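You operate a simulated robot arm through the tools that you are given. There is no shell and no other tool.

You run a simulated two-armed robot. Do the job below in one go: nothing can be reset, and whatever is moved stays where it is left.

TASK
Fold the guest towel and store it in the lidded tub.
Fine: fold both sides in; fit the lid again.
Where things are to end (x, y in the base frame): guest towel within 40 mm of [710, -330].

The check looks at the end state, three seconds after you hand in, the way a careful person would. Anything else that was tipped, shoved, dropped, spilled or broken makes it a failure. A push-on lid holds only when it is set on centred and level and pressed home; a screw cap is set on level and turned clockwise until tight. Flat cloth is picked up by pressing the open fingertips on it (5 to 10 N) and closing them slowly along it; thin cloth reads only 2 to 8 mm in the jaws.

THE ROBOT
Two 7-joint arms with fingered hands on one trunk that stands fixed in place. Base frame: the origin is at the foot of the trunk, x ahead of it, y to its left, z up; the work surface is at about z = 820. Units: mm, rad, N and s.
The left shoulder is at [80, 241, 1417], the right one opposite. Each reaches about 1128 mm from its shoulder. Payload 4.9 kg a hand.
The TCP of each hand is the grasp point between the finger pads, 32 mm short of the fingertips. In the tool frame z runs along the fingers and y along their closing line. The gripper opens to 200 mm; its body begins 89 mm behind the TCP. The gripper is a hand of 4 fingers: y runs from the thumb to the fingers, the wrist lies at [0, 0, -267] in the tool frame, and closing takes about 1.5 s.
Orientation is told as [roll, pitch, yaw] about the base's x, y, z axes, in that order, counted from this pose: with the fingers straight down and closing along the base's y, the tool's x points along the base's -x, its y along +y and its z along -z.

THE INTERFACE
- The arms move only by the tool nudge_tool. It takes "left_deltas", "right_deltas" or both (then of equal length, played together; a hand with none holds still); each is a list that holds one entry, the list of rows, each a list of 6 numbers: the shift along the base's x, y, z in units of 150 mm (1.0 is 150 mm), then the turn, a rotation vector about the base's x, y, z in units of 45 degrees (1.0 is 45 degrees). In form: [[[x, y, z, wx, wy, wz], ...]]. A call has 1 to 20 rows; each row is the pose to reach, as a shift and turn from the pose commanded when the call began. "left_gripper" and "right_gripper" are, for a hand that has rows, the finger opening in mm, from 0 to 200, set as the call begins (left out, the last holds). A call with a number of a shift or a turn outside -1 to 1 is refused whole. Each row takes 0.2 s and may step no farther than 50 mm and 0.15 rad from the row before; otherwise, or with a gripper value out of range, the whole call is refused. Where a pose cannot be reached the arm comes as near as it can. A force on the tool above 60 N (or 10 N above the force at the start of the call, whichever is more), or a blocked arm, ends the call early, and 0.2 s more pass. The fingers move at their own pace (about 72 mm/s each) and stop on an object; they squeeze with about 27 N. The grip force told is the motor's: it shows also when the fingers shut on nothing. Time passes only in rows, and 0.2 s behind the last, so rows that repeat a pose let the fingers close. The reply holds the time, the measured pose of the TCP, the force on the tool along the base axes, the opening and the grip force, in the units named above and with some noise, with the torque about the TCP (base axes, N m) and any sound that the robot's microphone picked up.
- Cameras (640 x 400 px; columns grow to the right, rows downward): "scene" is now at [97.5, -27.3, 1578.4]; the picture's right is [-0.25, -0.97, 0.00], its down [-0.62, 0.16, -0.77] and it looks along [0.74, -0.19, -0.64] (base axes); focal length 316 px, centre (320, 200). "left" rides on the left gripper at [-69, -69, -116] in its tool frame; the picture's right is [0.71, -0.71, 0.00], its down [0.54, 0.54, -0.64] and it looks along [0.46, 0.45, 0.77] (tool axes); focal length 226 px, centre (320, 200). "right" rides on the right gripper at [69, -69, -116] in its tool frame; the picture's right is [0.71, 0.71, 0.00], its down [-0.54, 0.54, -0.64] and it looks along [-0.45, 0.45, 0.77] (tool axes); focal length 226 px, centre (320, 200).
- capture(camera): a new picture of that camera. No time passes.
- lift_body(by): slides the trunk up (or, below 0, down) by that many mm; the arms and the scene camera ride with it, the base frame stays. It gives what a move gives, with no picture.
- finger_targets(finger1, finger2, finger3, thumb_bend, hand): sets how far each is bent, from 0 (flat) to 1 (curled in); at 0.3 the hand is open as for a grip, at 0.7 the pads meet at the TCP. One left out holds its place. A second passes; each finger stops where it meets its share of the squeeze, and holds until it gets a number again. A gripper value or a shape takes the hand back. It gives what a move gives, with no picture; readings hold the bend of each and the force on the fingers (four entries, about 0 where the hand has none), thumb and palm.
- preshape(shape, hand): the hand has 4 fingers and takes this shape, open, in about a second: jaw (thumb against the fingers, like two jaws); tri (thumb and two fingers); tip (a fingertip pinch); poke (one finger out to press); point (the index stretched); flat (the hand flat); cup (the hand cupped); fist (a fist). The gripper value then closes the fingers along that shape, each until it touches; the sizes above hold for jaw. It gives what a move gives, with no picture.
- head_to(pan, tilt): turns the head with the scene camera to pan (to the left, within 1.501 rad either way) and tilt (down, from -0.506 to 1.204), counted from straight ahead of the robot. It gives what a move gives.
- point_at(camera, pixels): for up to 12 pixels [column, row] of the newest picture of that camera ("zoom" is the newest enlarged one), the place [x, y, z] in the base frame of the surface seen there, good to about 2 mm, but the place of the scene camera against the robot may be out by one fixed shift of up to 25 mm in any direction. No time passes.
- inspect(camera, box): a new picture of the part [left, top, right, bottom] of that camera's present view, enlarged. No time passes.
- sign_off(): hands the job in; it is judged then, once.

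Leave the grippers open and the arms clear of the work at the hand-in unless told otherwise.

The tools are called after ">>>" as name(argument=value, ...) on one line, values as JSON. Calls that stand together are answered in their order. nudge_tool: Moves the arms, as the interface text tells. Its arguments: {"type":"object","properties":{"left_deltas":{"type":"array","items":{"type":"array","items":{"type":"array","items":{"type":"number"}}}},"left_gripper":{"type":"number"},"right_deltas":{"type":"array","items":{"type":"array","items":{"type":"array","items":{"type":"number"}}}},"right_gripper":{"type":"number"}},"required":[]} The other tools are called the same way: lift_body (by) moves the trunk up or down; preshape (shape, hand) gives the hand a shape; finger_targets (finger1, finger2, finger3, thumb_bend, hand) moves the fingers one by one; head_to (pan, tilt) turns the head that bears the scene camera; capture (camera) takes a picture; point_at (camera, pixels) gives the place of the surface under pixels of a picture; inspect (camera, box) takes an enlarged picture of a part of a camera's view; sign_off () hands the job in.

At the start:

```text
time_s: 0.0
left_ee_pos: [776.4, 254.1, 1202.1]
left_ee_rot: [0.0, 0.001, 0.0]
left_wrist_force: [0.3, -0.4, 0.2]
left_wrist_torque: [-0.02, 0.0, -0.02]
left_opening: 199.6
left_grasp_force: 0.1
left_shape: jaw
left_bend: [0.3, 0.3, 0.3, 0.3]
left_finger forces: [0.0, 0.0, 0.0, 0.0, 0.0, 0.0]
right_ee_pos: [745.5, -321.2, 1185.7]
right_ee_rot: [0.0, -0.001, 0.0]
right_wrist_force: [-0.5, -0.6, 0.2]
right_wrist_torque: [-0.01, 0.0, 0.01]
right_opening: 199.8
right_grasp_force: 0.1
right_shape: jaw
right_bend: [0.3, 0.3, 0.3, 0.3]
right_finger forces: [0.0, 0.0, 0.0, 0.1, 0.0, 0.1]
trunk travel left (down, up): [-325.0, 515.0]
head pan, tilt (commanded): [-0.253, 0.696]
```

scene: 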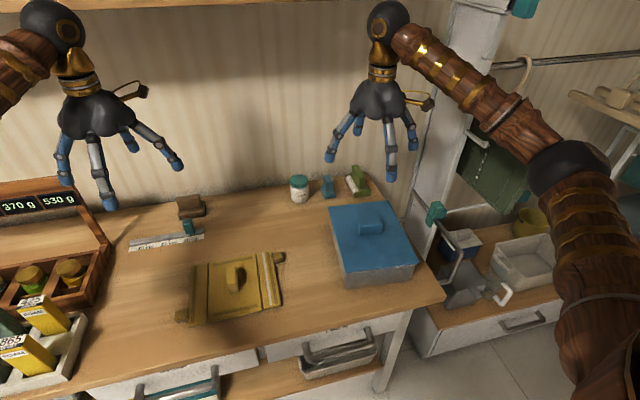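
right: 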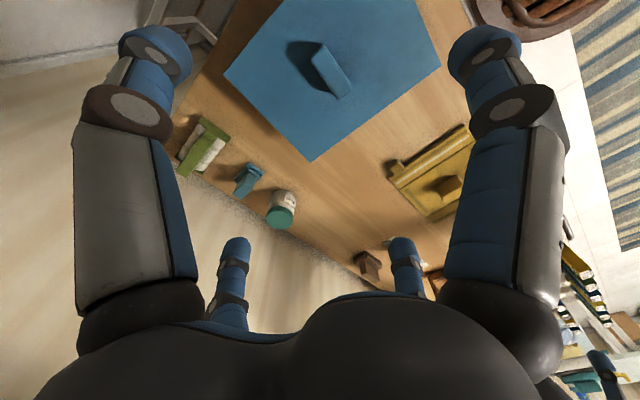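
left: 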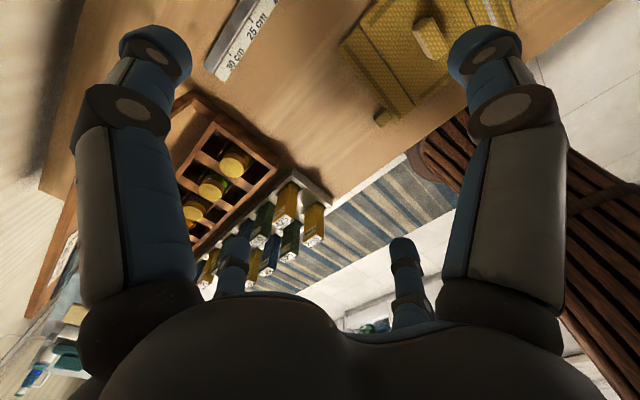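

I see a yellow towel at about (235, 285) with something like a knob or handle on it at (237, 277), and a blue-lidded tub at about (372, 240). I'll take enlarged views of both before I plan anything.

>>> inspect(camera="scene", box=[160, 220, 310, 340])

>>> inspect(camera="scene", box=[280, 160, 450, 300])

>>> capture(camera="scene")

```text
3.33 times, centred on (235, 280) of scene
```

zoom: 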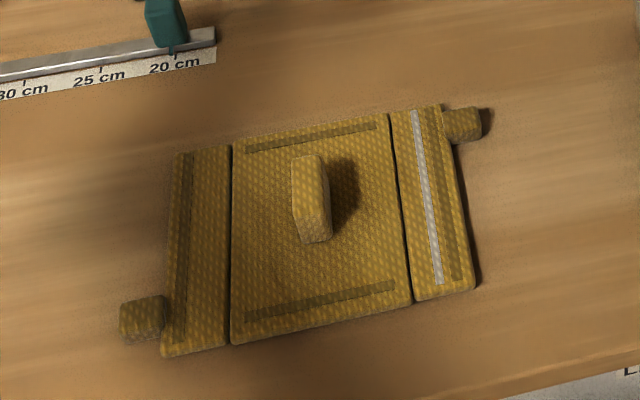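

```text
2.86 times, centred on (365, 230) of scene
```

zoom: 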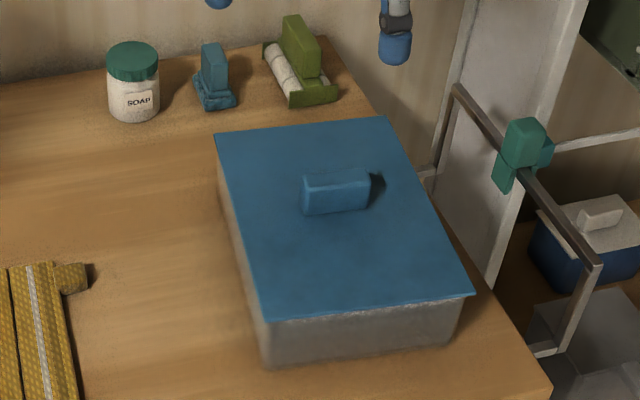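

```text
taken
```

scene: 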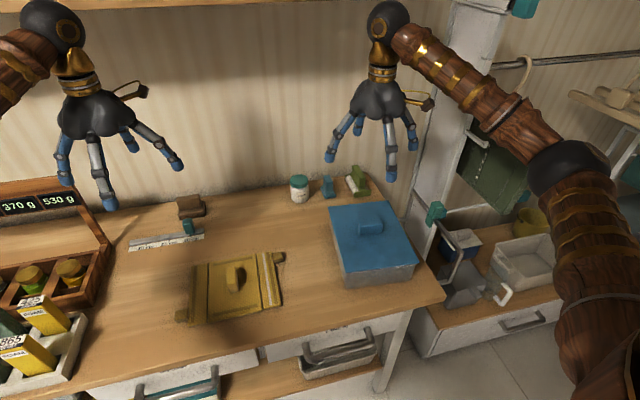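

The towel is three hinged panels. The left flap has a tab at its near-left corner, the right flap has one at its far-right corner, and the centre has a knob. Now I'll read the tub's points from the newest zoom, then the towel's.

>>> point_at(camera="zoom", pixels=[[215, 134], [387, 118], [473, 294], [264, 316], [305, 180], [368, 172], [370, 205], [307, 213], [338, 190], [270, 362], [450, 340], [280, 240]])

>>> inspect(camera="scene", box=[165, 230, 305, 335])

```text
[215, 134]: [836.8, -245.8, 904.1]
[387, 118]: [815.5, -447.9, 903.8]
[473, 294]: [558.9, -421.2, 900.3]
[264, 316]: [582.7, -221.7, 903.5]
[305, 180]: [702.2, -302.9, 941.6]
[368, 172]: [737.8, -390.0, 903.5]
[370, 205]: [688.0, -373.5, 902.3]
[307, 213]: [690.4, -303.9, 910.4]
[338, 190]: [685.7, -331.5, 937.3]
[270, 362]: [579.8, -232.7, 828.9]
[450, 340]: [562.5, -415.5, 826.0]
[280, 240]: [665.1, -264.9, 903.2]
```

```text
3.81 times, centred on (235, 282) of scene
```

zoom: 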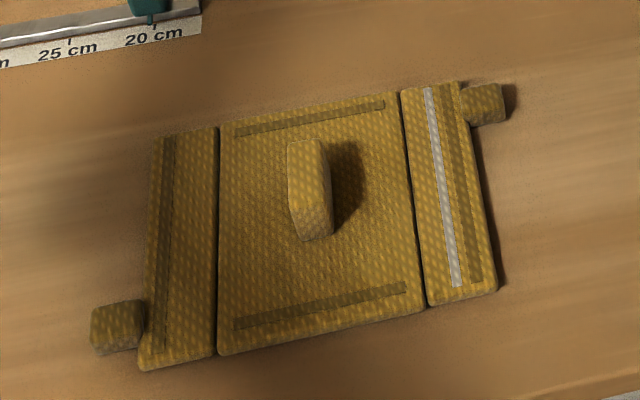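

Now the towel's panel corners, knob, tabs and the table next to it, from this zoom.

>>> point_at(camera="zoom", pixels=[[155, 138], [214, 130], [212, 352], [142, 366], [408, 94], [463, 84], [494, 290], [430, 303], [115, 315], [485, 98], [300, 150], [318, 145]])

>>> point_at(camera="zoom", pixels=[[310, 175], [316, 225], [322, 150], [288, 145], [92, 312], [138, 302], [140, 335], [98, 350], [462, 90], [500, 86], [504, 118], [560, 200]])

```text
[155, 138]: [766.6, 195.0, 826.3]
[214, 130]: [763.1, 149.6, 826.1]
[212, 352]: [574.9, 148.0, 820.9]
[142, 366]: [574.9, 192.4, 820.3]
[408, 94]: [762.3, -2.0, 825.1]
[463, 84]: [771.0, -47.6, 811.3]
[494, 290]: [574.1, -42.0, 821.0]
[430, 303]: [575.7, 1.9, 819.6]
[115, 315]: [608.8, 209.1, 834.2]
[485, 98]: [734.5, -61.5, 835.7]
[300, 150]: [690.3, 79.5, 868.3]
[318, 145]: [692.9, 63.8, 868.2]
```

```text
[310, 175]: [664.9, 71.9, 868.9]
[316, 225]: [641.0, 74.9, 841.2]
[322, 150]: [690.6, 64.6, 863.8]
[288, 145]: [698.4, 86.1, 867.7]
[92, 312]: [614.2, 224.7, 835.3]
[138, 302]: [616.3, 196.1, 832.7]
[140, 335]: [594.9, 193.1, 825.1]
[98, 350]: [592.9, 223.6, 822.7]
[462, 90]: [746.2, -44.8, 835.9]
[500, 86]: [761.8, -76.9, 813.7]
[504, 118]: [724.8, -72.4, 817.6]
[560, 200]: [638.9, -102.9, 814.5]
```

By the scene camera the lid's corners average about (698, -334), with the handle along y at about (690, -338). The scene camera may be shifted, so I'll check the same features with the right wrist camera, which looks down on the tub.

>>> capture(camera="right")

>>> point_at(camera="right", pixels=[[226, 76], [310, 159], [437, 68], [322, 50], [345, 95], [318, 60], [350, 85], [250, 60], [350, 190], [390, 120], [440, 190], [397, 178]])

>>> capture(camera="left")

>>> point_at(camera="left", pixels=[[430, 40], [345, 45], [380, 118], [412, 118], [385, 5], [360, 25], [300, 120], [240, 40], [415, 22], [440, 25], [435, 55], [480, 10]])

```text
taken
```

right: 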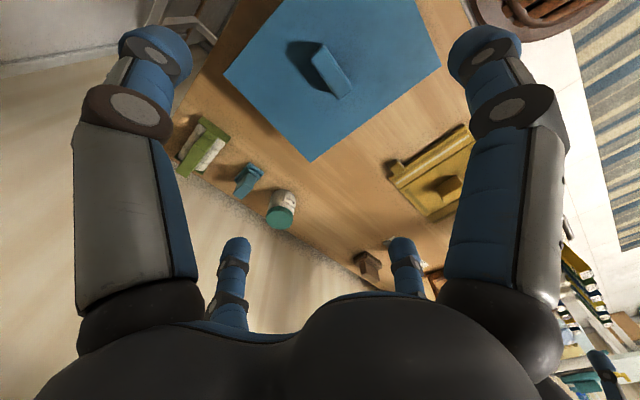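

```text
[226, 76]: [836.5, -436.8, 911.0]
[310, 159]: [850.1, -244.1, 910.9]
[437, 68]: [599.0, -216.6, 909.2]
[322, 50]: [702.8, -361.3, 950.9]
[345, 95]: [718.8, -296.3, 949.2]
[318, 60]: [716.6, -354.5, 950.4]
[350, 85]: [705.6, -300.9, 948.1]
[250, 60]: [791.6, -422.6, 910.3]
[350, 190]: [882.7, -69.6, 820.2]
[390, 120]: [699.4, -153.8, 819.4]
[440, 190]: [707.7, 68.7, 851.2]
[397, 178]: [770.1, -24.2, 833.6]
```

```text
taken
```

left: 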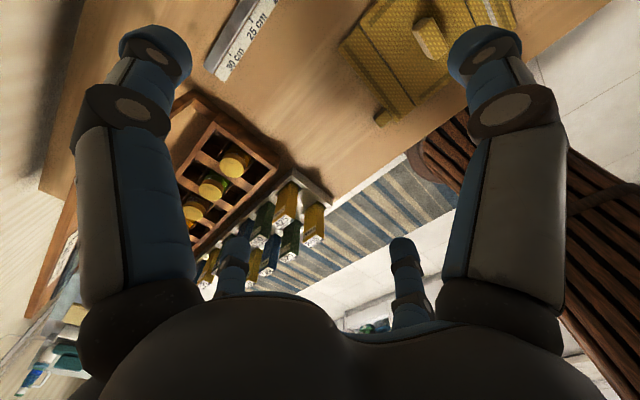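

```text
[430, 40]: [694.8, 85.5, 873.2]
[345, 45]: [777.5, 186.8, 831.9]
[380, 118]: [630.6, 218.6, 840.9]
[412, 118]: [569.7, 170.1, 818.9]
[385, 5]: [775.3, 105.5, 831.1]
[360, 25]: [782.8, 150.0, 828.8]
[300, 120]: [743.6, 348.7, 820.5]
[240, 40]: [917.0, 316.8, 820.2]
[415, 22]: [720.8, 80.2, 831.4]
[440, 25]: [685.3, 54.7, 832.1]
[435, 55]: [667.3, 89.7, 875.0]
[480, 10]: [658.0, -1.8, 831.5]
```

The wrist cameras put the table at z≈820. Comparing them, the scene camera's points need roughly (+14, +4, +7) added. That puts the tub centre near (712, -330), which agrees with the target. I'll shape both hands for a fingertip pinch on the tabs and aim the head at the towel.

>>> preshape(shape="tip", hand="left")

>>> head_to(pan=0.05, tilt=0.8)

>>> capture(camera="scene")

>>> capture(camera="left")

```text
time_s: 0.9
left_ee_pos: [775.5, 254.0, 1201.2]
left_ee_rot: [0.0, 0.001, 0.0]
left_wrist_force: [0.4, -0.2, -0.3]
left_wrist_torque: [0.0, 0.01, 0.01]
left_opening: 199.6
left_grasp_force: 0.1
left_shape: tip
left_bend: [0.16, 0.3, 0.16, 0.3]
left_finger forces: [0.0, 0.0, 0.0, 0.1, 0.1, 0.1]
right_ee_pos: [745.7, -321.3, 1185.5]
right_ee_rot: [0.001, -0.001, 0.0]
right_wrist_force: [-0.6, -0.3, 0.5]
right_wrist_torque: [0.04, -0.02, -0.02]
right_opening: 199.8
right_grasp_force: 0.0
right_shape: jaw
right_bend: [0.3, 0.3, 0.3, 0.3]
right_finger forces: [0.0, 0.0, 0.1, 0.0, 0.0, 0.0]
trunk travel left (down, up): [-325.0, 515.0]
head pan, tilt (commanded): [-0.253, 0.696]
```

```text
time_s: 1.7
left_ee_pos: [776.1, 254.7, 1201.3]
left_ee_rot: [0.0, 0.0, 0.0]
left_wrist_force: [0.0, 0.5, 0.1]
left_wrist_torque: [-0.01, 0.0, -0.03]
left_opening: 199.7
left_grasp_force: 0.0
left_shape: tip
left_bend: [0.16, 0.3, 0.16, 0.3]
left_finger forces: [0.0, 0.0, 0.1, 0.0, 0.1, 0.1]
right_ee_pos: [746.7, -321.1, 1185.8]
right_ee_rot: [0.0, 0.0, -0.001]
right_wrist_force: [0.4, 0.7, -0.4]
right_wrist_torque: [0.01, -0.01, 0.01]
right_opening: 200.1
right_grasp_force: 0.0
right_shape: jaw
right_bend: [0.3, 0.3, 0.3, 0.3]
right_finger forces: [0.0, 0.0, 0.0, 0.0, 0.1, 0.0]
trunk travel left (down, up): [-325.0, 515.0]
head pan, tilt (commanded): [0.051, 0.799]
```

```text
taken
```

scene: 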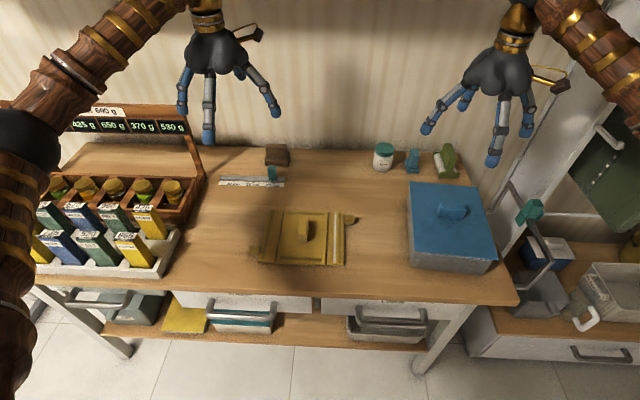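

```text
taken
```

left: 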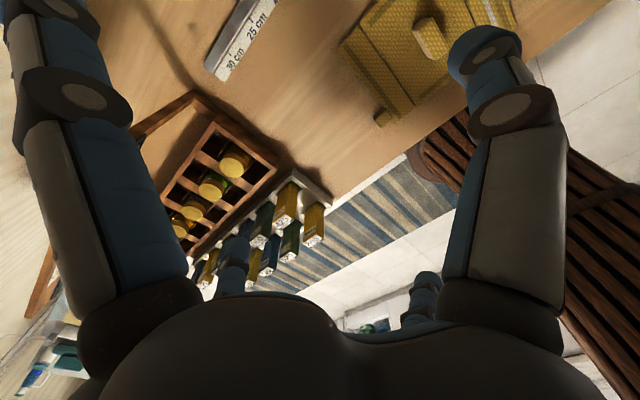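

In the tip shape the two outer fingers stay flared while the middle finger and thumb pinch. The left tab lies near (619, 213) and must be pinched along x. I'll turn the left hand 45° counter-clockwise while moving part of the way toward it.

>>> nudge_tool(left_deltas=[[[-0.089, -0.022, -0.089, 0, 0, 0.167], [-0.178, -0.044, -0.178, 0, 0, 0.333], [-0.267, -0.067, -0.267, 0, 0, 0.5], [-0.356, -0.089, -0.356, 0, 0, 0.667], [-0.444, -0.111, -0.444, 0, 0, 0.833], [-0.533, -0.133, -0.533, 0, 0, 1.0]]])

```text
time_s: 3.1
left_ee_pos: [753.2, 294.9, 1093.4]
left_ee_rot: [-0.006, 0.007, 0.763]
left_wrist_force: [0.1, 0.4, -0.2]
left_wrist_torque: [-0.09, 0.06, 0.01]
left_opening: 200.0
left_grasp_force: 0.2
left_shape: tip
left_bend: [0.16, 0.3, 0.16, 0.3]
left_finger forces: [0.0, 0.0, 0.0, 0.0, 0.1, 0.0]
left hand out of reach, approached as far as the arm can: row 5, 6
right_ee_pos: [748.3, -318.6, 1185.8]
right_ee_rot: [-0.003, 0.002, 0.001]
right_wrist_force: [0.7, 1.3, -0.1]
right_wrist_torque: [-0.05, 0.07, -0.03]
right_opening: 199.8
right_grasp_force: 0.0
right_shape: jaw
right_bend: [0.3, 0.3, 0.3, 0.3]
right_finger forces: [0.0, 0.0, 0.0, 0.0, 0.0, 0.0]
trunk travel left (down, up): [-325.0, 515.0]
head pan, tilt (commanded): [0.051, 0.799]
```

The pose stopped short: rows 5 and 6 were out of reach at the 45° turn, so a joint limit is close. I'll look at the arm before choosing the direction of turn.

>>> capture(camera="scene")

>>> capture(camera="left")

```text
taken
```

scene: 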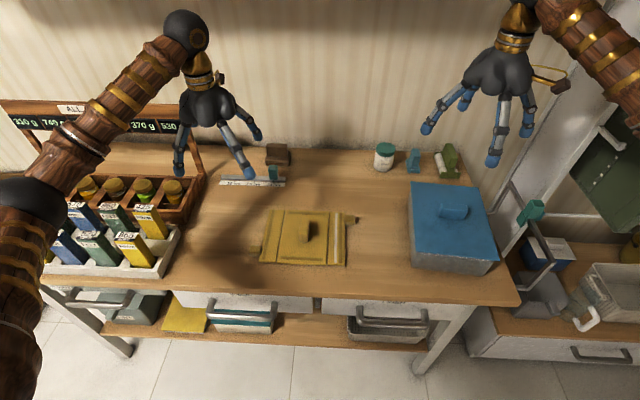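

```text
taken
```

left: 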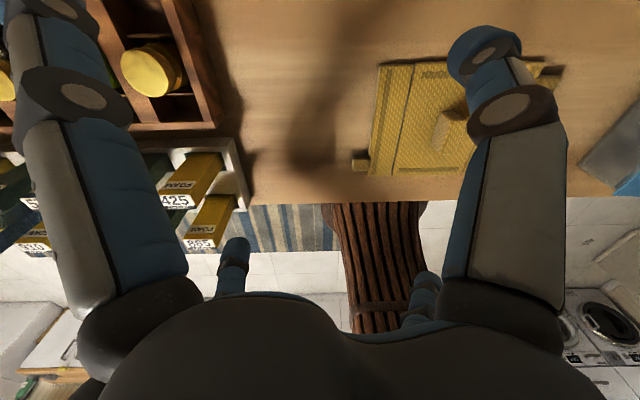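

The arm is folded with its forearm rising to the wrist, so the hand is too high for this turn. I'll lower it with the same yaw, where the arm should have more room.

>>> nudge_tool(left_deltas=[[[-0.05, 0, -0.17, 0, 0, 0], [-0.1, 0, -0.33, 0, 0, 0], [-0.15, 0, -0.5, 0, 0, 0], [-0.2, 0, -0.67, 0, 0, 0], [-0.25, 0, -0.83, 0, 0, 0], [-0.3, 0, -1.0, 0, 0, 0]]])

```text
time_s: 4.5
left_ee_pos: [706.7, 292.7, 943.7]
left_ee_rot: [0.001, 0.0, 0.785]
left_wrist_force: [0.3, 0.6, -0.1]
left_wrist_torque: [-0.02, -0.02, -0.01]
left_opening: 199.9
left_grasp_force: 0.0
left_shape: tip
left_bend: [0.16, 0.3, 0.16, 0.3]
left_finger forces: [0.1, 0.0, 0.1, 0.0, 0.0, 0.1]
left hand out of reach, approached as far as the arm can: row 1, 2
right_ee_pos: [746.2, -321.9, 1185.6]
right_ee_rot: [0.001, 0.001, 0.0]
right_wrist_force: [-0.7, -0.1, 0.4]
right_wrist_torque: [0.0, 0.02, 0.02]
right_opening: 199.9
right_grasp_force: 0.1
right_shape: jaw
right_bend: [0.3, 0.3, 0.3, 0.3]
right_finger forces: [0.0, 0.0, 0.0, 0.0, 0.0, 0.0]
trunk travel left (down, up): [-325.0, 515.0]
head pan, tilt (commanded): [0.051, 0.799]
```

Lowering worked: it's now at (707, 293, 944) and reachable. I'll turn the other 45° while shifting to above the left tab, at about (619, 216).

>>> nudge_tool(left_deltas=[[[-0.1, -0.12, 0.05, 0, 0, 0.1], [-0.2, -0.25, 0.1, 0, 0, 0.25], [-0.3, -0.35, 0.1, 0, 0, 0.4], [-0.4, -0.45, 0.1, 0, 0, 0.58], [-0.5, -0.51, 0.1, 0, 0, 0.75], [-0.585, -0.51, 0.1, 0, 0, 0.9], [-0.585, -0.51, 0.1, 0, 0, 1.0]]])

>>> capture(camera="left")

>>> capture(camera="scene")

```text
time_s: 5.5
left_ee_pos: [735.1, 272.3, 846.9]
left_ee_rot: [-0.028, -0.015, 1.224]
left_wrist_force: [2.1, 0.2, 17.1]
left_wrist_torque: [0.77, 1.73, -0.37]
left_opening: 200.1
left_grasp_force: 0.0
left_shape: tip
left_bend: [0.16, 0.25, 0.16, 0.3]
left_finger forces: [0.0, 16.4, 0.0, 0.0, 0.7, 0.0]
left hand out of reach, approached as far as the arm can: row 1, 2, 3, 4, 5
right_ee_pos: [744.1, -323.4, 1186.3]
right_ee_rot: [0.002, -0.001, 0.002]
right_wrist_force: [-0.2, -0.3, -0.3]
right_wrist_torque: [0.01, 0.01, 0.02]
right_opening: 199.8
right_grasp_force: 0.0
right_shape: jaw
right_bend: [0.3, 0.3, 0.3, 0.3]
right_finger forces: [0.1, 0.0, 0.0, 0.1, 0.0, 0.0]
trunk travel left (down, up): [-325.0, 515.0]
head pan, tilt (commanded): [0.051, 0.799]
stopped in row 5 (left hand): the force on the tool passed its limit at 92 N (the readings are from after the stop); the commanded pose is now the measured one
```

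```text
taken
```

left: 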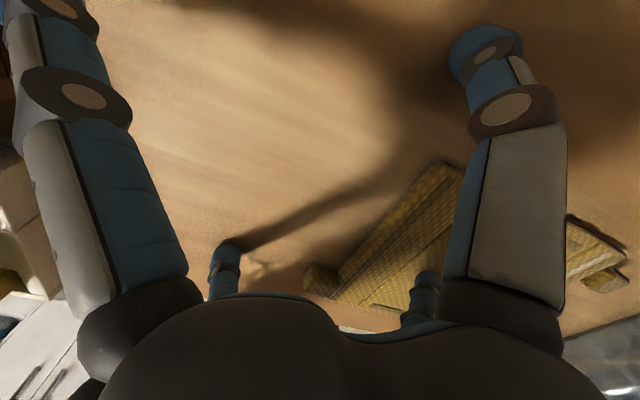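

```text
taken
```

scene: 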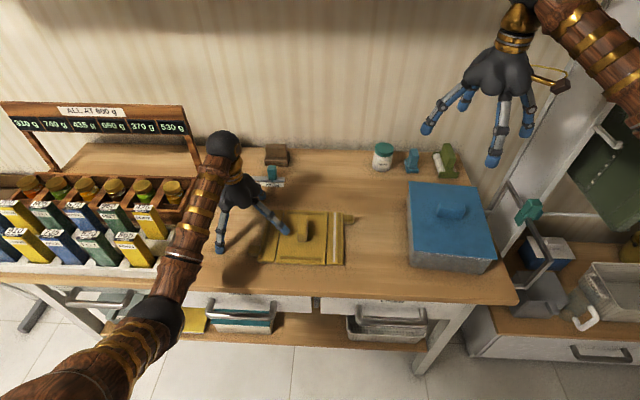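

The arm's nearest reachable pose took the hand down onto bare table at (735, 272), and it stopped on force. Nothing looks moved. A positive yaw is against a joint limit for this arm, so I'll go up and turn back, then try the opposite turn in smaller pieces.

>>> nudge_tool(left_deltas=[[[0, 0, 0.1, 0, 0, 0], [0, 0, 0.25, 0, 0, -0.1], [0, 0, 0.4, 0, 0, -0.25], [0, 0, 0.55, 0, 0, -0.4], [0, 0, 0.7, 0, 0, -0.55], [0, 0, 0.8, 0, 0, -0.7]]])

```text
time_s: 6.9
left_ee_pos: [736.0, 271.2, 963.3]
left_ee_rot: [-0.022, -0.01, 0.674]
left_wrist_force: [0.0, 0.1, 0.5]
left_wrist_torque: [-0.05, -0.03, 0.0]
left_opening: 200.2
left_grasp_force: 0.0
left_shape: tip
left_bend: [0.16, 0.3, 0.16, 0.3]
left_finger forces: [0.0, 0.1, 0.0, 0.0, 0.0, 0.0]
left hand out of reach, approached as far as the arm can: row 1, 2, 3
right_ee_pos: [745.2, -321.1, 1184.8]
right_ee_rot: [0.001, 0.001, 0.0]
right_wrist_force: [-0.9, -0.1, -0.8]
right_wrist_torque: [0.02, 0.02, 0.0]
right_opening: 199.8
right_grasp_force: 0.1
right_shape: jaw
right_bend: [0.3, 0.3, 0.3, 0.3]
right_finger forces: [0.0, 0.0, 0.0, 0.0, 0.0, 0.0]
trunk travel left (down, up): [-325.0, 515.0]
head pan, tilt (commanded): [0.051, 0.799]
```

The hand is clear at z=963. Turning back through zero yaw, up a little, to see whether the other direction is free.

>>> nudge_tool(left_deltas=[[[-0.06, 0, 0.1, 0.005, 0.002, -0.16], [-0.12, 0, 0.2, 0.01, 0.004, -0.33], [-0.18, 0, 0.25, 0.015, 0.006, -0.5], [-0.24, 0, 0.25, 0.02, 0.008, -0.67], [-0.3, 0, 0.25, 0.025, 0.01, -0.83], [-0.37, 0, 0.25, 0.028, 0.012, -1.0]]])

>>> nudge_tool(left_deltas=[[[0, 0, 0, 0, 0, -0.16], [0, 0, 0, 0, 0, -0.33], [0, 0, 0, 0, 0, -0.5], [0, 0, 0, 0, 0, -0.67], [0, 0, 0, 0, 0, -0.83], [0, 0, 0, 0, 0, -1.0]]])

```text
time_s: 8.3
left_ee_pos: [680.1, 272.4, 1001.8]
left_ee_rot: [-0.002, -0.008, -0.113]
left_wrist_force: [0.2, -0.6, 0.6]
left_wrist_torque: [0.01, 0.0, 0.01]
left_opening: 200.1
left_grasp_force: 0.0
left_shape: tip
left_bend: [0.16, 0.3, 0.16, 0.3]
left_finger forces: [0.1, 0.0, 0.0, 0.1, 0.0, 0.1]
right_ee_pos: [745.4, -320.6, 1185.5]
right_ee_rot: [0.001, 0.001, 0.001]
right_wrist_force: [-0.1, 0.2, -0.2]
right_wrist_torque: [-0.02, 0.01, -0.03]
right_opening: 199.7
right_grasp_force: 0.0
right_shape: jaw
right_bend: [0.3, 0.3, 0.3, 0.3]
right_finger forces: [0.1, 0.1, 0.0, 0.1, 0.0, 0.0]
trunk travel left (down, up): [-325.0, 515.0]
head pan, tilt (commanded): [0.051, 0.799]
```

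```text
time_s: 9.7
left_ee_pos: [681.7, 272.3, 1001.3]
left_ee_rot: [-0.001, -0.007, -0.899]
left_wrist_force: [-0.5, -0.3, -0.7]
left_wrist_torque: [-0.02, 0.01, 0.0]
left_opening: 200.4
left_grasp_force: 0.1
left_shape: tip
left_bend: [0.16, 0.3, 0.16, 0.3]
left_finger forces: [0.1, 0.0, 0.0, 0.0, 0.0, 0.1]
right_ee_pos: [746.6, -321.7, 1185.7]
right_ee_rot: [0.0, -0.001, 0.002]
right_wrist_force: [-0.5, 0.6, -0.1]
right_wrist_torque: [-0.02, -0.02, 0.02]
right_opening: 200.0
right_grasp_force: 0.0
right_shape: jaw
right_bend: [0.3, 0.3, 0.3, 0.3]
right_finger forces: [0.1, 0.1, 0.0, 0.0, 0.0, 0.0]
trunk travel left (down, up): [-325.0, 515.0]
head pan, tilt (commanded): [0.051, 0.799]
```

Negative yaw is free. I'll finish the turn to -90° and shift to about (605, 215), so the left camera looks at the tab.

>>> nudge_tool(left_deltas=[[[-0.09, -0.06, 0, 0, 0.003, -0.15], [-0.18, -0.12, 0, 0, 0.004, -0.3], [-0.27, -0.19, 0, 0, 0.005, -0.45], [-0.36, -0.25, 0, 0, 0.006, -0.6], [-0.45, -0.32, 0, 0, 0.007, -0.73], [-0.51, -0.38, 0, 0, 0.009, -0.856]]])

>>> capture(camera="left")

>>> capture(camera="scene")

```text
time_s: 11.1
left_ee_pos: [604.5, 215.7, 1001.4]
left_ee_rot: [-0.006, -0.006, -1.568]
left_wrist_force: [-0.5, 0.5, 0.5]
left_wrist_torque: [0.01, -0.04, -0.04]
left_opening: 199.9
left_grasp_force: 0.1
left_shape: tip
left_bend: [0.16, 0.3, 0.16, 0.3]
left_finger forces: [0.0, 0.0, 0.1, 0.1, 0.0, 0.0]
right_ee_pos: [746.7, -321.1, 1184.2]
right_ee_rot: [0.0, 0.0, 0.002]
right_wrist_force: [0.2, 0.1, 0.0]
right_wrist_torque: [-0.02, 0.01, -0.01]
right_opening: 200.2
right_grasp_force: 0.0
right_shape: jaw
right_bend: [0.3, 0.3, 0.3, 0.3]
right_finger forces: [0.1, 0.0, 0.0, 0.0, 0.0, 0.0]
trunk travel left (down, up): [-325.0, 515.0]
head pan, tilt (commanded): [0.051, 0.799]
```

```text
taken
```

left: 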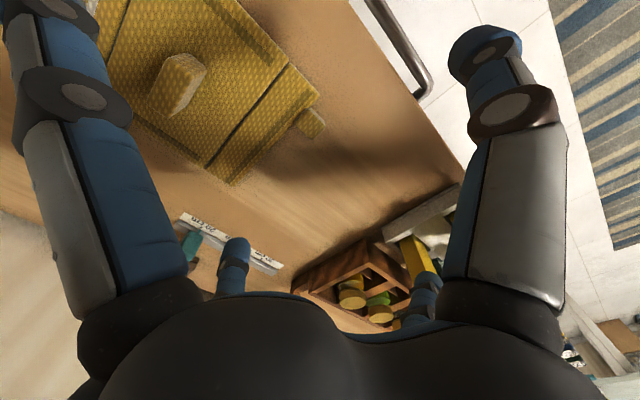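

```text
taken
```

scene: 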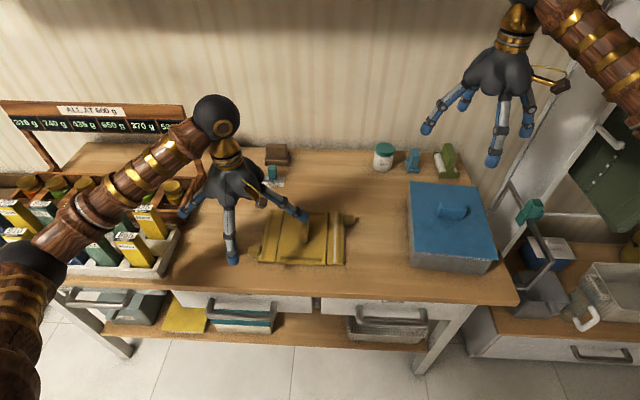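

The left camera now sees the left flap and tab at about (312, 122). I'll zoom in and measure both.

>>> inspect(camera="left", box=[130, 20, 350, 200])

```text
2.22 times, centred on (240, 110) of left
```

zoom: 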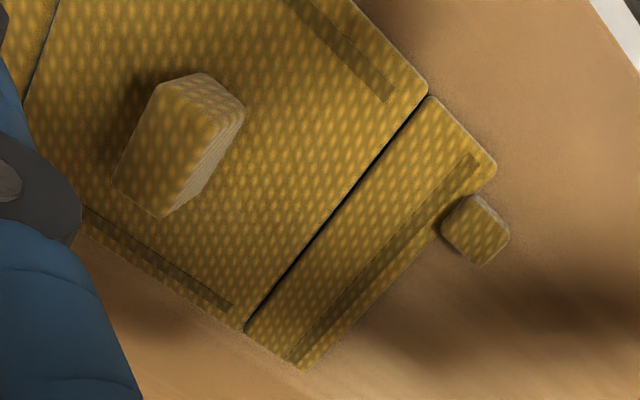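

>>> point_at(camera="zoom", pixels=[[476, 226], [479, 198], [507, 231], [485, 260], [447, 226], [495, 163], [303, 366], [428, 98], [245, 330], [207, 76], [243, 110], [170, 215]])

>>> point_at(camera="zoom", pixels=[[210, 100], [160, 85], [185, 150], [205, 170], [120, 180], [195, 90], [230, 105], [140, 165], [460, 200], [490, 250], [400, 150], [560, 240]])

```text
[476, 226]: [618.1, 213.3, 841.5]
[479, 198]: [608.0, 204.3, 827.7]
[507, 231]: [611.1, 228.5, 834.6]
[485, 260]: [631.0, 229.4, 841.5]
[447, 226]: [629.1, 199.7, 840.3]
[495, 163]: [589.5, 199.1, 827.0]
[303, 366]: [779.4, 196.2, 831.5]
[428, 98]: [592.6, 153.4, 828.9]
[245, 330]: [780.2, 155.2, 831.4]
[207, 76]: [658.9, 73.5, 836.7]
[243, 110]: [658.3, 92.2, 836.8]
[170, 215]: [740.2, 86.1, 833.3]
```

```text
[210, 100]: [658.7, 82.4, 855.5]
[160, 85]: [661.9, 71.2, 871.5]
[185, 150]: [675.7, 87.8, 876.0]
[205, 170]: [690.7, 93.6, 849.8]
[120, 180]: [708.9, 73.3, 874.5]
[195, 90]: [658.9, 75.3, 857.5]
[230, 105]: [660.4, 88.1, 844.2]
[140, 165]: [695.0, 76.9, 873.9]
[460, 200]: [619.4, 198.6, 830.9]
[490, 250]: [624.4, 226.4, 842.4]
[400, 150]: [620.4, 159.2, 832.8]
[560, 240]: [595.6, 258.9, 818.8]
```

The tab spans x 607–632, y 199–230, with its top at z 841. The panels' top is at z 832 and the hinge is at y≈154. Before descending I'll narrow the pinch to 80 mm up here and see how the fingers sit.

>>> nudge_tool(left_deltas=[[[0.05, 0.0, 0, 0.008, 0.008, 0], [0.1, 0.01, 0, 0.008, 0.008, 0], [0.1, 0.01, 0, 0.008, 0.008, 0], [0.1, 0.01, 0, 0.008, 0.008, 0], [0.1, 0.01, 0, 0.008, 0.008, 0], [0.1, 0.01, 0, 0.008, 0.008, 0]]], left_gripper=80)

>>> capture(camera="left")

>>> inspect(camera="scene", box=[130, 80, 370, 290])

```text
time_s: 12.5
left_ee_pos: [619.0, 216.9, 1000.4]
left_ee_rot: [-0.015, 0.003, -1.567]
left_wrist_force: [0.4, -0.5, 0.1]
left_wrist_torque: [0.03, 0.01, 0.0]
left_opening: 80.3
left_grasp_force: 0.1
left_shape: tip
left_bend: [0.16, 0.42, 0.16, 0.41]
left_finger forces: [0.1, 0.1, 0.0, 0.1, 0.0, 0.1]
right_ee_pos: [745.8, -320.7, 1183.9]
right_ee_rot: [0.0, 0.001, 0.002]
right_wrist_force: [1.1, 0.5, -0.2]
right_wrist_torque: [0.0, -0.04, 0.0]
right_opening: 199.9
right_grasp_force: 0.1
right_shape: jaw
right_bend: [0.3, 0.3, 0.3, 0.3]
right_finger forces: [0.0, 0.0, 0.0, 0.1, 0.1, 0.0]
trunk travel left (down, up): [-325.0, 515.0]
head pan, tilt (commanded): [0.051, 0.799]
```

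```text
taken
```

left: 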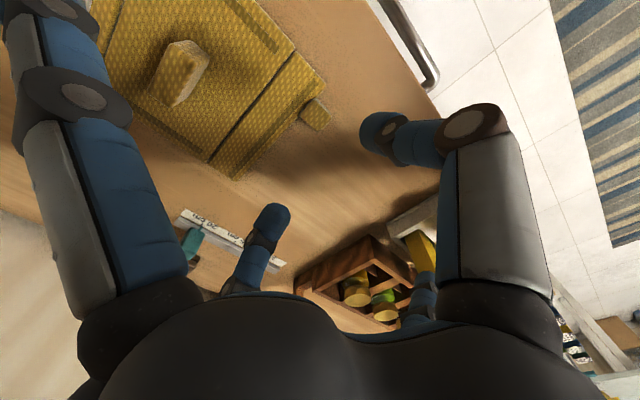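

```text
1.90 times, centred on (250, 185) of scene
```

zoom: 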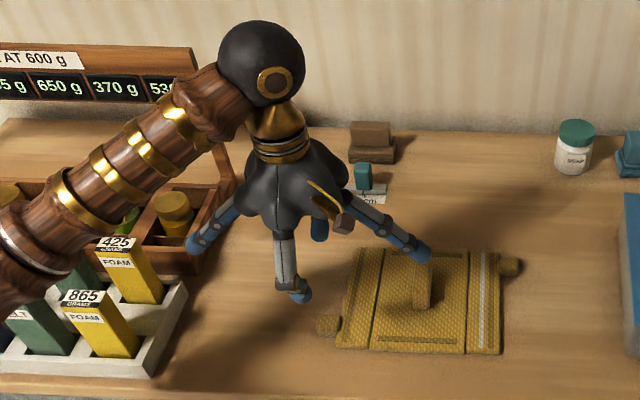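

The outer fingers flare wide, one of them over the towel. I'll curl them in and keep the middle finger and thumb as the pinch, then look again.

>>> finger_targets(hand="left", finger1=1.0, finger3=1.0, finger2=0.42, thumb_bend=0.42)

>>> capture(camera="left")

>>> inspect(camera="scene", box=[130, 80, 370, 290])

```text
time_s: 13.5
left_ee_pos: [620.4, 216.5, 1001.7]
left_ee_rot: [-0.013, 0.002, -1.567]
left_wrist_force: [-0.3, -0.2, 0.1]
left_wrist_torque: [-0.01, 0.0, 0.0]
left_opening: 66.5
left_grasp_force: 0.0
left_shape: fingers
left_bend: [0.73, 0.42, 0.73, 0.42]
left_finger forces: [0.0, 0.0, 0.0, 0.1, 0.1, 0.0]
right_ee_pos: [746.2, -320.5, 1185.1]
right_ee_rot: [0.0, 0.001, 0.003]
right_wrist_force: [1.0, -0.5, -0.2]
right_wrist_torque: [0.02, 0.01, -0.03]
right_opening: 199.8
right_grasp_force: 0.0
right_shape: jaw
right_bend: [0.3, 0.3, 0.3, 0.3]
right_finger forces: [0.1, 0.0, 0.0, 0.0, 0.1, 0.0]
trunk travel left (down, up): [-325.0, 515.0]
head pan, tilt (commanded): [0.051, 0.799]
```

```text
taken
```

left: 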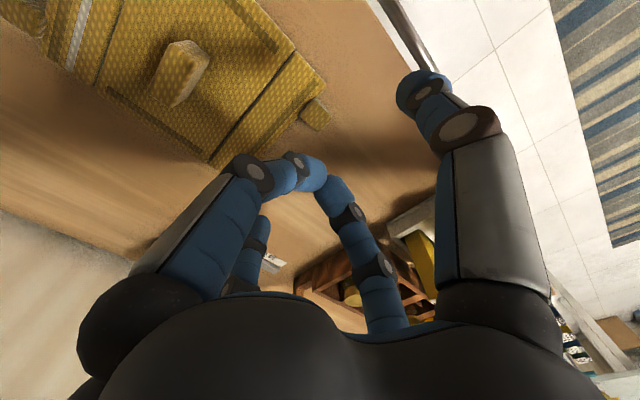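

```text
1.90 times, centred on (250, 185) of scene
```

zoom: 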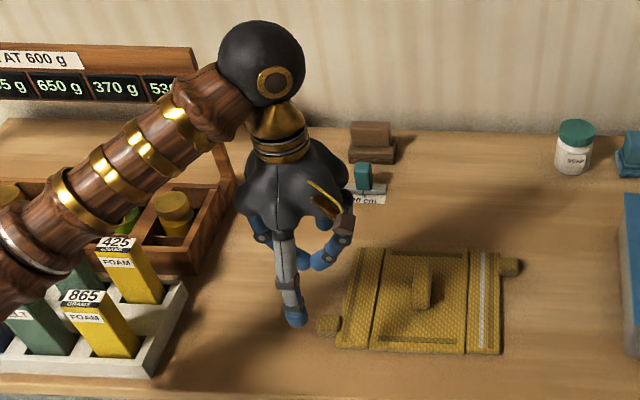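

The outer fingers had only reached 0.73 of the curl. I'll give them another second to fold fully into the palm.

>>> finger_targets(hand="left", finger1=1.0, finger3=1.0)

>>> capture(camera="left")

>>> inspect(camera="scene", box=[130, 80, 370, 290])

```text
time_s: 14.5
left_ee_pos: [620.4, 217.1, 1001.4]
left_ee_rot: [-0.014, 0.003, -1.568]
left_wrist_force: [0.6, 0.2, -0.3]
left_wrist_torque: [-0.01, 0.0, 0.0]
left_opening: 66.4
left_grasp_force: 0.0
left_shape: fingers
left_bend: [0.74, 0.42, 0.74, 0.42]
left_finger forces: [0.0, 0.1, 0.1, 0.1, 0.0, 0.0]
right_ee_pos: [745.1, -320.9, 1185.7]
right_ee_rot: [0.002, 0.002, 0.002]
right_wrist_force: [-0.3, 0.1, 0.9]
right_wrist_torque: [-0.02, 0.01, -0.01]
right_opening: 199.7
right_grasp_force: 0.1
right_shape: jaw
right_bend: [0.3, 0.3, 0.3, 0.3]
right_finger forces: [0.1, 0.0, 0.0, 0.1, 0.1, 0.1]
trunk travel left (down, up): [-325.0, 515.0]
head pan, tilt (commanded): [0.051, 0.799]
```

```text
taken
```

left: 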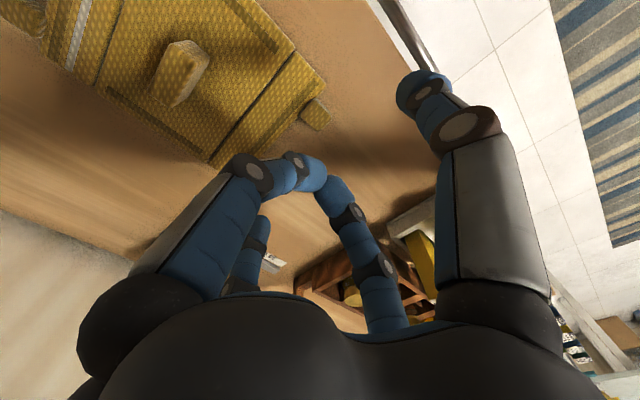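

```text
1.90 times, centred on (250, 185) of scene
```

zoom: 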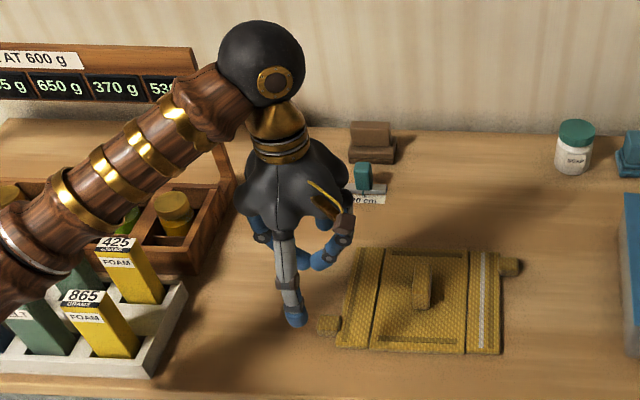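

The outer fingers block each other when spread like this. I'll go back to the jaw layout, where the fingers are parallel, and curl the outer two from there.

>>> preshape(hand="left", shape="jaw")

>>> finger_targets(hand="left", finger1=1.0, finger3=1.0, finger2=0.4, thumb_bend=0.4)

>>> finger_targets(hand="left", finger1=1.0, finger3=1.0)

>>> capture(camera="left")

>>> inspect(camera="scene", box=[130, 80, 370, 290])

```text
time_s: 15.4
left_ee_pos: [620.0, 216.3, 1001.3]
left_ee_rot: [-0.013, 0.002, -1.564]
left_wrist_force: [0.7, -0.6, 0.1]
left_wrist_torque: [-0.01, -0.06, -0.01]
left_opening: 199.9
left_grasp_force: 0.1
left_shape: jaw
left_bend: [0.3, 0.3, 0.3, 0.3]
left_finger forces: [0.1, 0.1, 0.0, 0.0, 0.0, 0.0]
right_ee_pos: [746.1, -321.0, 1185.8]
right_ee_rot: [0.0, -0.001, 0.001]
right_wrist_force: [0.6, -0.5, -0.7]
right_wrist_torque: [-0.02, -0.02, -0.02]
right_opening: 199.8
right_grasp_force: 0.1
right_shape: jaw
right_bend: [0.3, 0.3, 0.3, 0.3]
right_finger forces: [0.1, 0.0, 0.0, 0.0, 0.0, 0.1]
trunk travel left (down, up): [-325.0, 515.0]
head pan, tilt (commanded): [0.051, 0.799]
```

```text
time_s: 16.4
left_ee_pos: [619.4, 215.8, 1000.9]
left_ee_rot: [-0.013, 0.002, -1.567]
left_wrist_force: [-0.3, 0.5, -0.6]
left_wrist_torque: [0.02, -0.04, -0.05]
left_opening: 71.6
left_grasp_force: 0.0
left_shape: fingers
left_bend: [0.73, 0.4, 0.73, 0.4]
left_finger forces: [0.0, 0.1, 0.0, 0.0, 0.0, 0.0]
right_ee_pos: [745.8, -322.5, 1184.8]
right_ee_rot: [-0.001, 0.001, 0.001]
right_wrist_force: [0.1, -0.2, -0.2]
right_wrist_torque: [-0.01, 0.02, 0.0]
right_opening: 199.9
right_grasp_force: 0.0
right_shape: jaw
right_bend: [0.3, 0.3, 0.3, 0.3]
right_finger forces: [0.0, 0.1, 0.0, 0.0, 0.0, 0.0]
trunk travel left (down, up): [-325.0, 515.0]
head pan, tilt (commanded): [0.051, 0.799]
```

```text
time_s: 17.4
left_ee_pos: [618.4, 216.2, 1001.1]
left_ee_rot: [-0.014, 0.002, -1.567]
left_wrist_force: [0.1, -0.1, -1.1]
left_wrist_torque: [0.0, 0.0, 0.03]
left_opening: 71.6
left_grasp_force: 0.0
left_shape: fingers
left_bend: [0.74, 0.4, 0.74, 0.4]
left_finger forces: [0.0, 0.0, 0.0, 0.1, 0.1, 0.0]
right_ee_pos: [745.2, -320.5, 1184.9]
right_ee_rot: [0.001, -0.001, 0.003]
right_wrist_force: [0.4, -0.5, -0.6]
right_wrist_torque: [-0.03, 0.01, -0.02]
right_opening: 199.7
right_grasp_force: 0.1
right_shape: jaw
right_bend: [0.3, 0.3, 0.3, 0.3]
right_finger forces: [0.0, 0.0, 0.0, 0.0, 0.0, 0.1]
trunk travel left (down, up): [-325.0, 515.0]
head pan, tilt (commanded): [0.051, 0.799]
```

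```text
taken
```

left: 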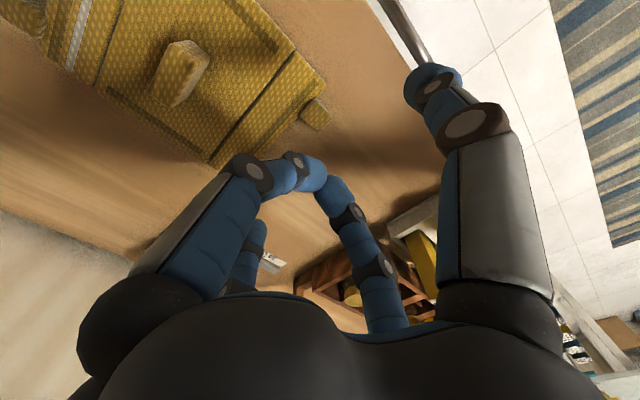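

```text
1.90 times, centred on (250, 185) of scene
```

zoom: 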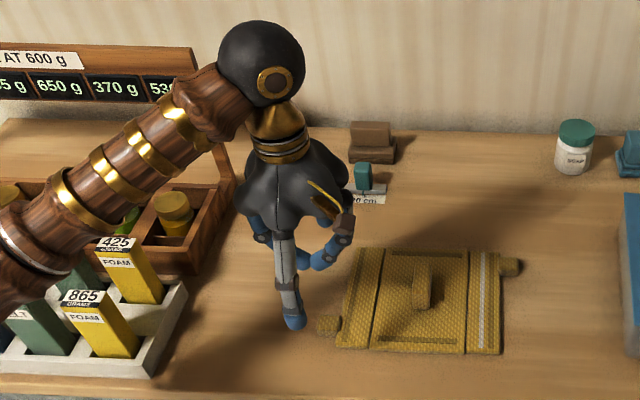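

I see now that the hand is a cross: thumb at -y, finger 2 at +y, and fingers 1 and 3 at ±x. To keep the idle pair out of the way I'll flatten them (bend 0) and look at where they go.

>>> finger_targets(hand="left", finger1=0.0, finger3=0.0)

>>> capture(camera="left")

>>> inspect(camera="scene", box=[130, 80, 370, 290])

```text
time_s: 18.4
left_ee_pos: [620.4, 217.2, 1000.2]
left_ee_rot: [-0.013, 0.001, -1.567]
left_wrist_force: [-1.2, -1.5, -0.1]
left_wrist_torque: [-0.01, 0.0, -0.01]
left_opening: 150.9
left_grasp_force: 0.2
left_shape: fingers
left_bend: [0.01, 0.4, 0.01, 0.4]
left_finger forces: [0.0, 0.0, 0.0, 0.0, 0.1, 0.1]
right_ee_pos: [745.7, -320.1, 1184.5]
right_ee_rot: [0.0, 0.0, 0.003]
right_wrist_force: [-0.3, -0.2, 0.5]
right_wrist_torque: [0.02, 0.01, -0.03]
right_opening: 199.9
right_grasp_force: 0.1
right_shape: jaw
right_bend: [0.3, 0.3, 0.3, 0.3]
right_finger forces: [0.0, 0.1, 0.1, 0.0, 0.0, 0.1]
trunk travel left (down, up): [-325.0, 515.0]
head pan, tilt (commanded): [0.051, 0.799]
```

```text
taken
```

left: 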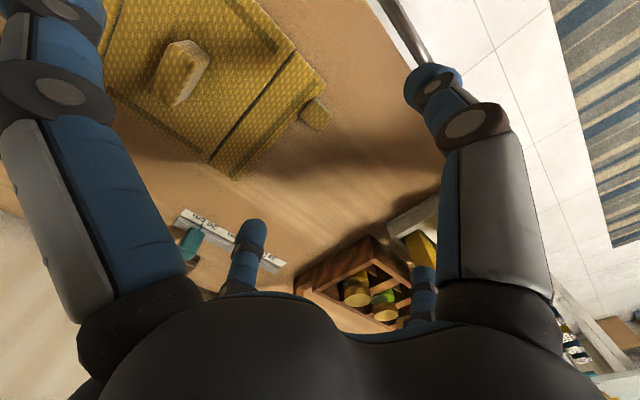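

```text
1.90 times, centred on (250, 185) of scene
```

zoom: 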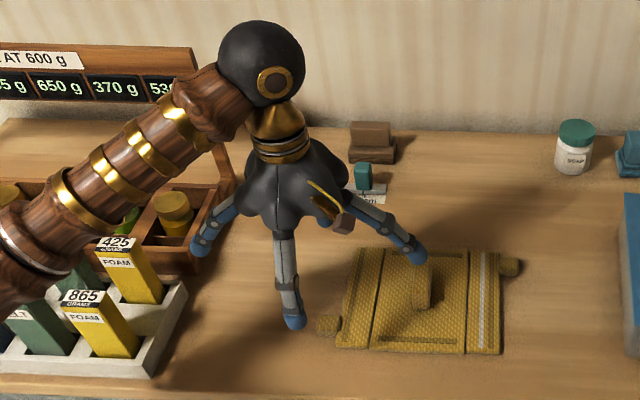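

I'll ask for the 3D places of the fingertips in this view: the flared ones at (412, 255) and (200, 248), and the thumb tip at (295, 322).

>>> point_at(camera="zoom", pixels=[[415, 255], [408, 258], [200, 248], [295, 322], [285, 290], [350, 200], [385, 225], [340, 223], [325, 205]])

```text
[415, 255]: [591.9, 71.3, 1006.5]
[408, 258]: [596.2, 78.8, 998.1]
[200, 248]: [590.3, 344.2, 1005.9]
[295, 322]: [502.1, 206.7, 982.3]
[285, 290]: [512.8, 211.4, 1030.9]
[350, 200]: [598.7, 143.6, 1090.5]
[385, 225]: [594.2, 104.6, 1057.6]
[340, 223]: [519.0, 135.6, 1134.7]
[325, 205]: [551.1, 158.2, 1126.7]
```

The flared tips sit level with the TCP, about 138 mm out. With the TCP at z≈855 they would pass over the towel at z≈855 and x≈620, beside the knob. On the other side I need to check the tray with the foam boxes at about y=352.

>>> point_at(camera="zoom", pixels=[[185, 288], [152, 378], [168, 340], [190, 285], [120, 250], [165, 300], [125, 345], [230, 260], [195, 270]])

```text
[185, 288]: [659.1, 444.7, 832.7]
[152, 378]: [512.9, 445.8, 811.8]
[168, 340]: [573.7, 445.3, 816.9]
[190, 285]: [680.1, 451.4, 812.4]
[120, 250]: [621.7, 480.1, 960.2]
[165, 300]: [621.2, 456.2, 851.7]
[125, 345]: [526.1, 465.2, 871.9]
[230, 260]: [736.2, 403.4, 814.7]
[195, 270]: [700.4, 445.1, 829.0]
```

The tray's edge is at y≈449, about 100 mm clear. Next I'll narrow the thumb and finger 2 to 0.55 and descend over the tab to z≈905 for a check.

>>> finger_targets(hand="left", finger1=0.0, finger3=0.0, finger2=0.56, thumb_bend=0.56)

>>> nudge_tool(left_deltas=[[[0, 0, -0.16, 0.015, 0, 0], [0, 0, -0.32, 0.015, 0, 0], [0, 0, -0.48, 0.015, 0, 0], [0, 0, -0.64, 0.015, 0, 0]]])

>>> capture(camera="left")

>>> inspect(camera="scene", box=[170, 140, 360, 290])

```text
time_s: 19.4
left_ee_pos: [618.8, 215.9, 1000.5]
left_ee_rot: [-0.014, 0.001, -1.567]
left_wrist_force: [0.3, 0.1, -0.7]
left_wrist_torque: [0.02, -0.01, -0.03]
left_opening: 134.2
left_grasp_force: 0.1
left_shape: fingers
left_bend: [0.01, 0.56, 0.01, 0.56]
left_finger forces: [0.1, 0.0, 0.1, 0.0, 0.0, 0.0]
right_ee_pos: [746.7, -320.8, 1186.2]
right_ee_rot: [0.0, -0.002, 0.002]
right_wrist_force: [-0.2, 0.5, -0.1]
right_wrist_torque: [-0.02, 0.02, 0.02]
right_opening: 199.9
right_grasp_force: 0.1
right_shape: jaw
right_bend: [0.3, 0.3, 0.3, 0.3]
right_finger forces: [0.1, 0.0, 0.0, 0.0, 0.0, 0.0]
trunk travel left (down, up): [-325.0, 515.0]
head pan, tilt (commanded): [0.051, 0.799]
```

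```text
time_s: 20.4
left_ee_pos: [619.0, 215.4, 906.1]
left_ee_rot: [-0.014, 0.014, -1.568]
left_wrist_force: [0.2, -0.3, -0.8]
left_wrist_torque: [-0.01, 0.03, 0.03]
left_opening: 134.4
left_grasp_force: 0.1
left_shape: fingers
left_bend: [0.01, 0.56, 0.01, 0.56]
left_finger forces: [0.1, 0.0, 0.0, 0.0, 0.1, 0.1]
right_ee_pos: [746.4, -320.0, 1185.6]
right_ee_rot: [0.0, 0.0, 0.003]
right_wrist_force: [0.6, -0.7, 0.6]
right_wrist_torque: [0.03, 0.0, 0.0]
right_opening: 199.8
right_grasp_force: 0.1
right_shape: jaw
right_bend: [0.3, 0.3, 0.3, 0.3]
right_finger forces: [0.0, 0.0, 0.1, 0.0, 0.0, 0.1]
trunk travel left (down, up): [-325.0, 515.0]
head pan, tilt (commanded): [0.051, 0.799]
```

```text
taken
```

left: 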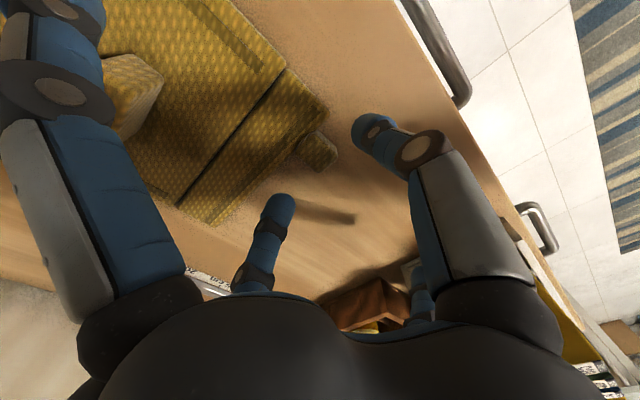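

```text
2.67 times, centred on (265, 215) of scene
```

zoom: 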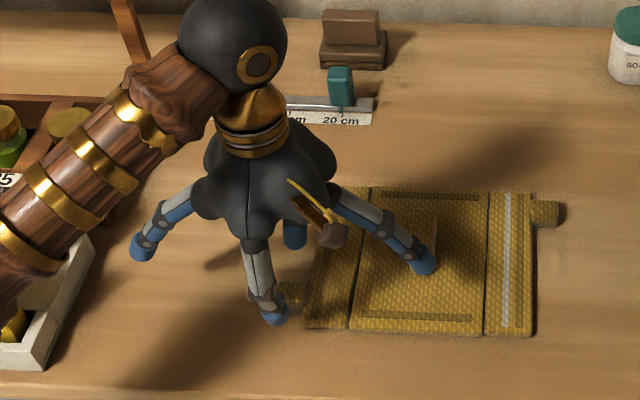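

The flared finger tip now shows at zoom (424, 265), near the knob in the image. I'll measure it, along with the thumb tip at (275, 315), before going lower.

>>> point_at(camera="zoom", pixels=[[424, 265], [415, 262], [418, 272], [275, 318], [265, 300], [295, 240], [432, 235], [145, 255]])

```text
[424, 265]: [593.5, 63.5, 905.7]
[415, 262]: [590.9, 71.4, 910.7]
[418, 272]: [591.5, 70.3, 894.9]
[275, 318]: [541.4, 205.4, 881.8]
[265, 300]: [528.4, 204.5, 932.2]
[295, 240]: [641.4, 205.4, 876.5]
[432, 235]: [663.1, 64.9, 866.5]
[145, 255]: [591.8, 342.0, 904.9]
```

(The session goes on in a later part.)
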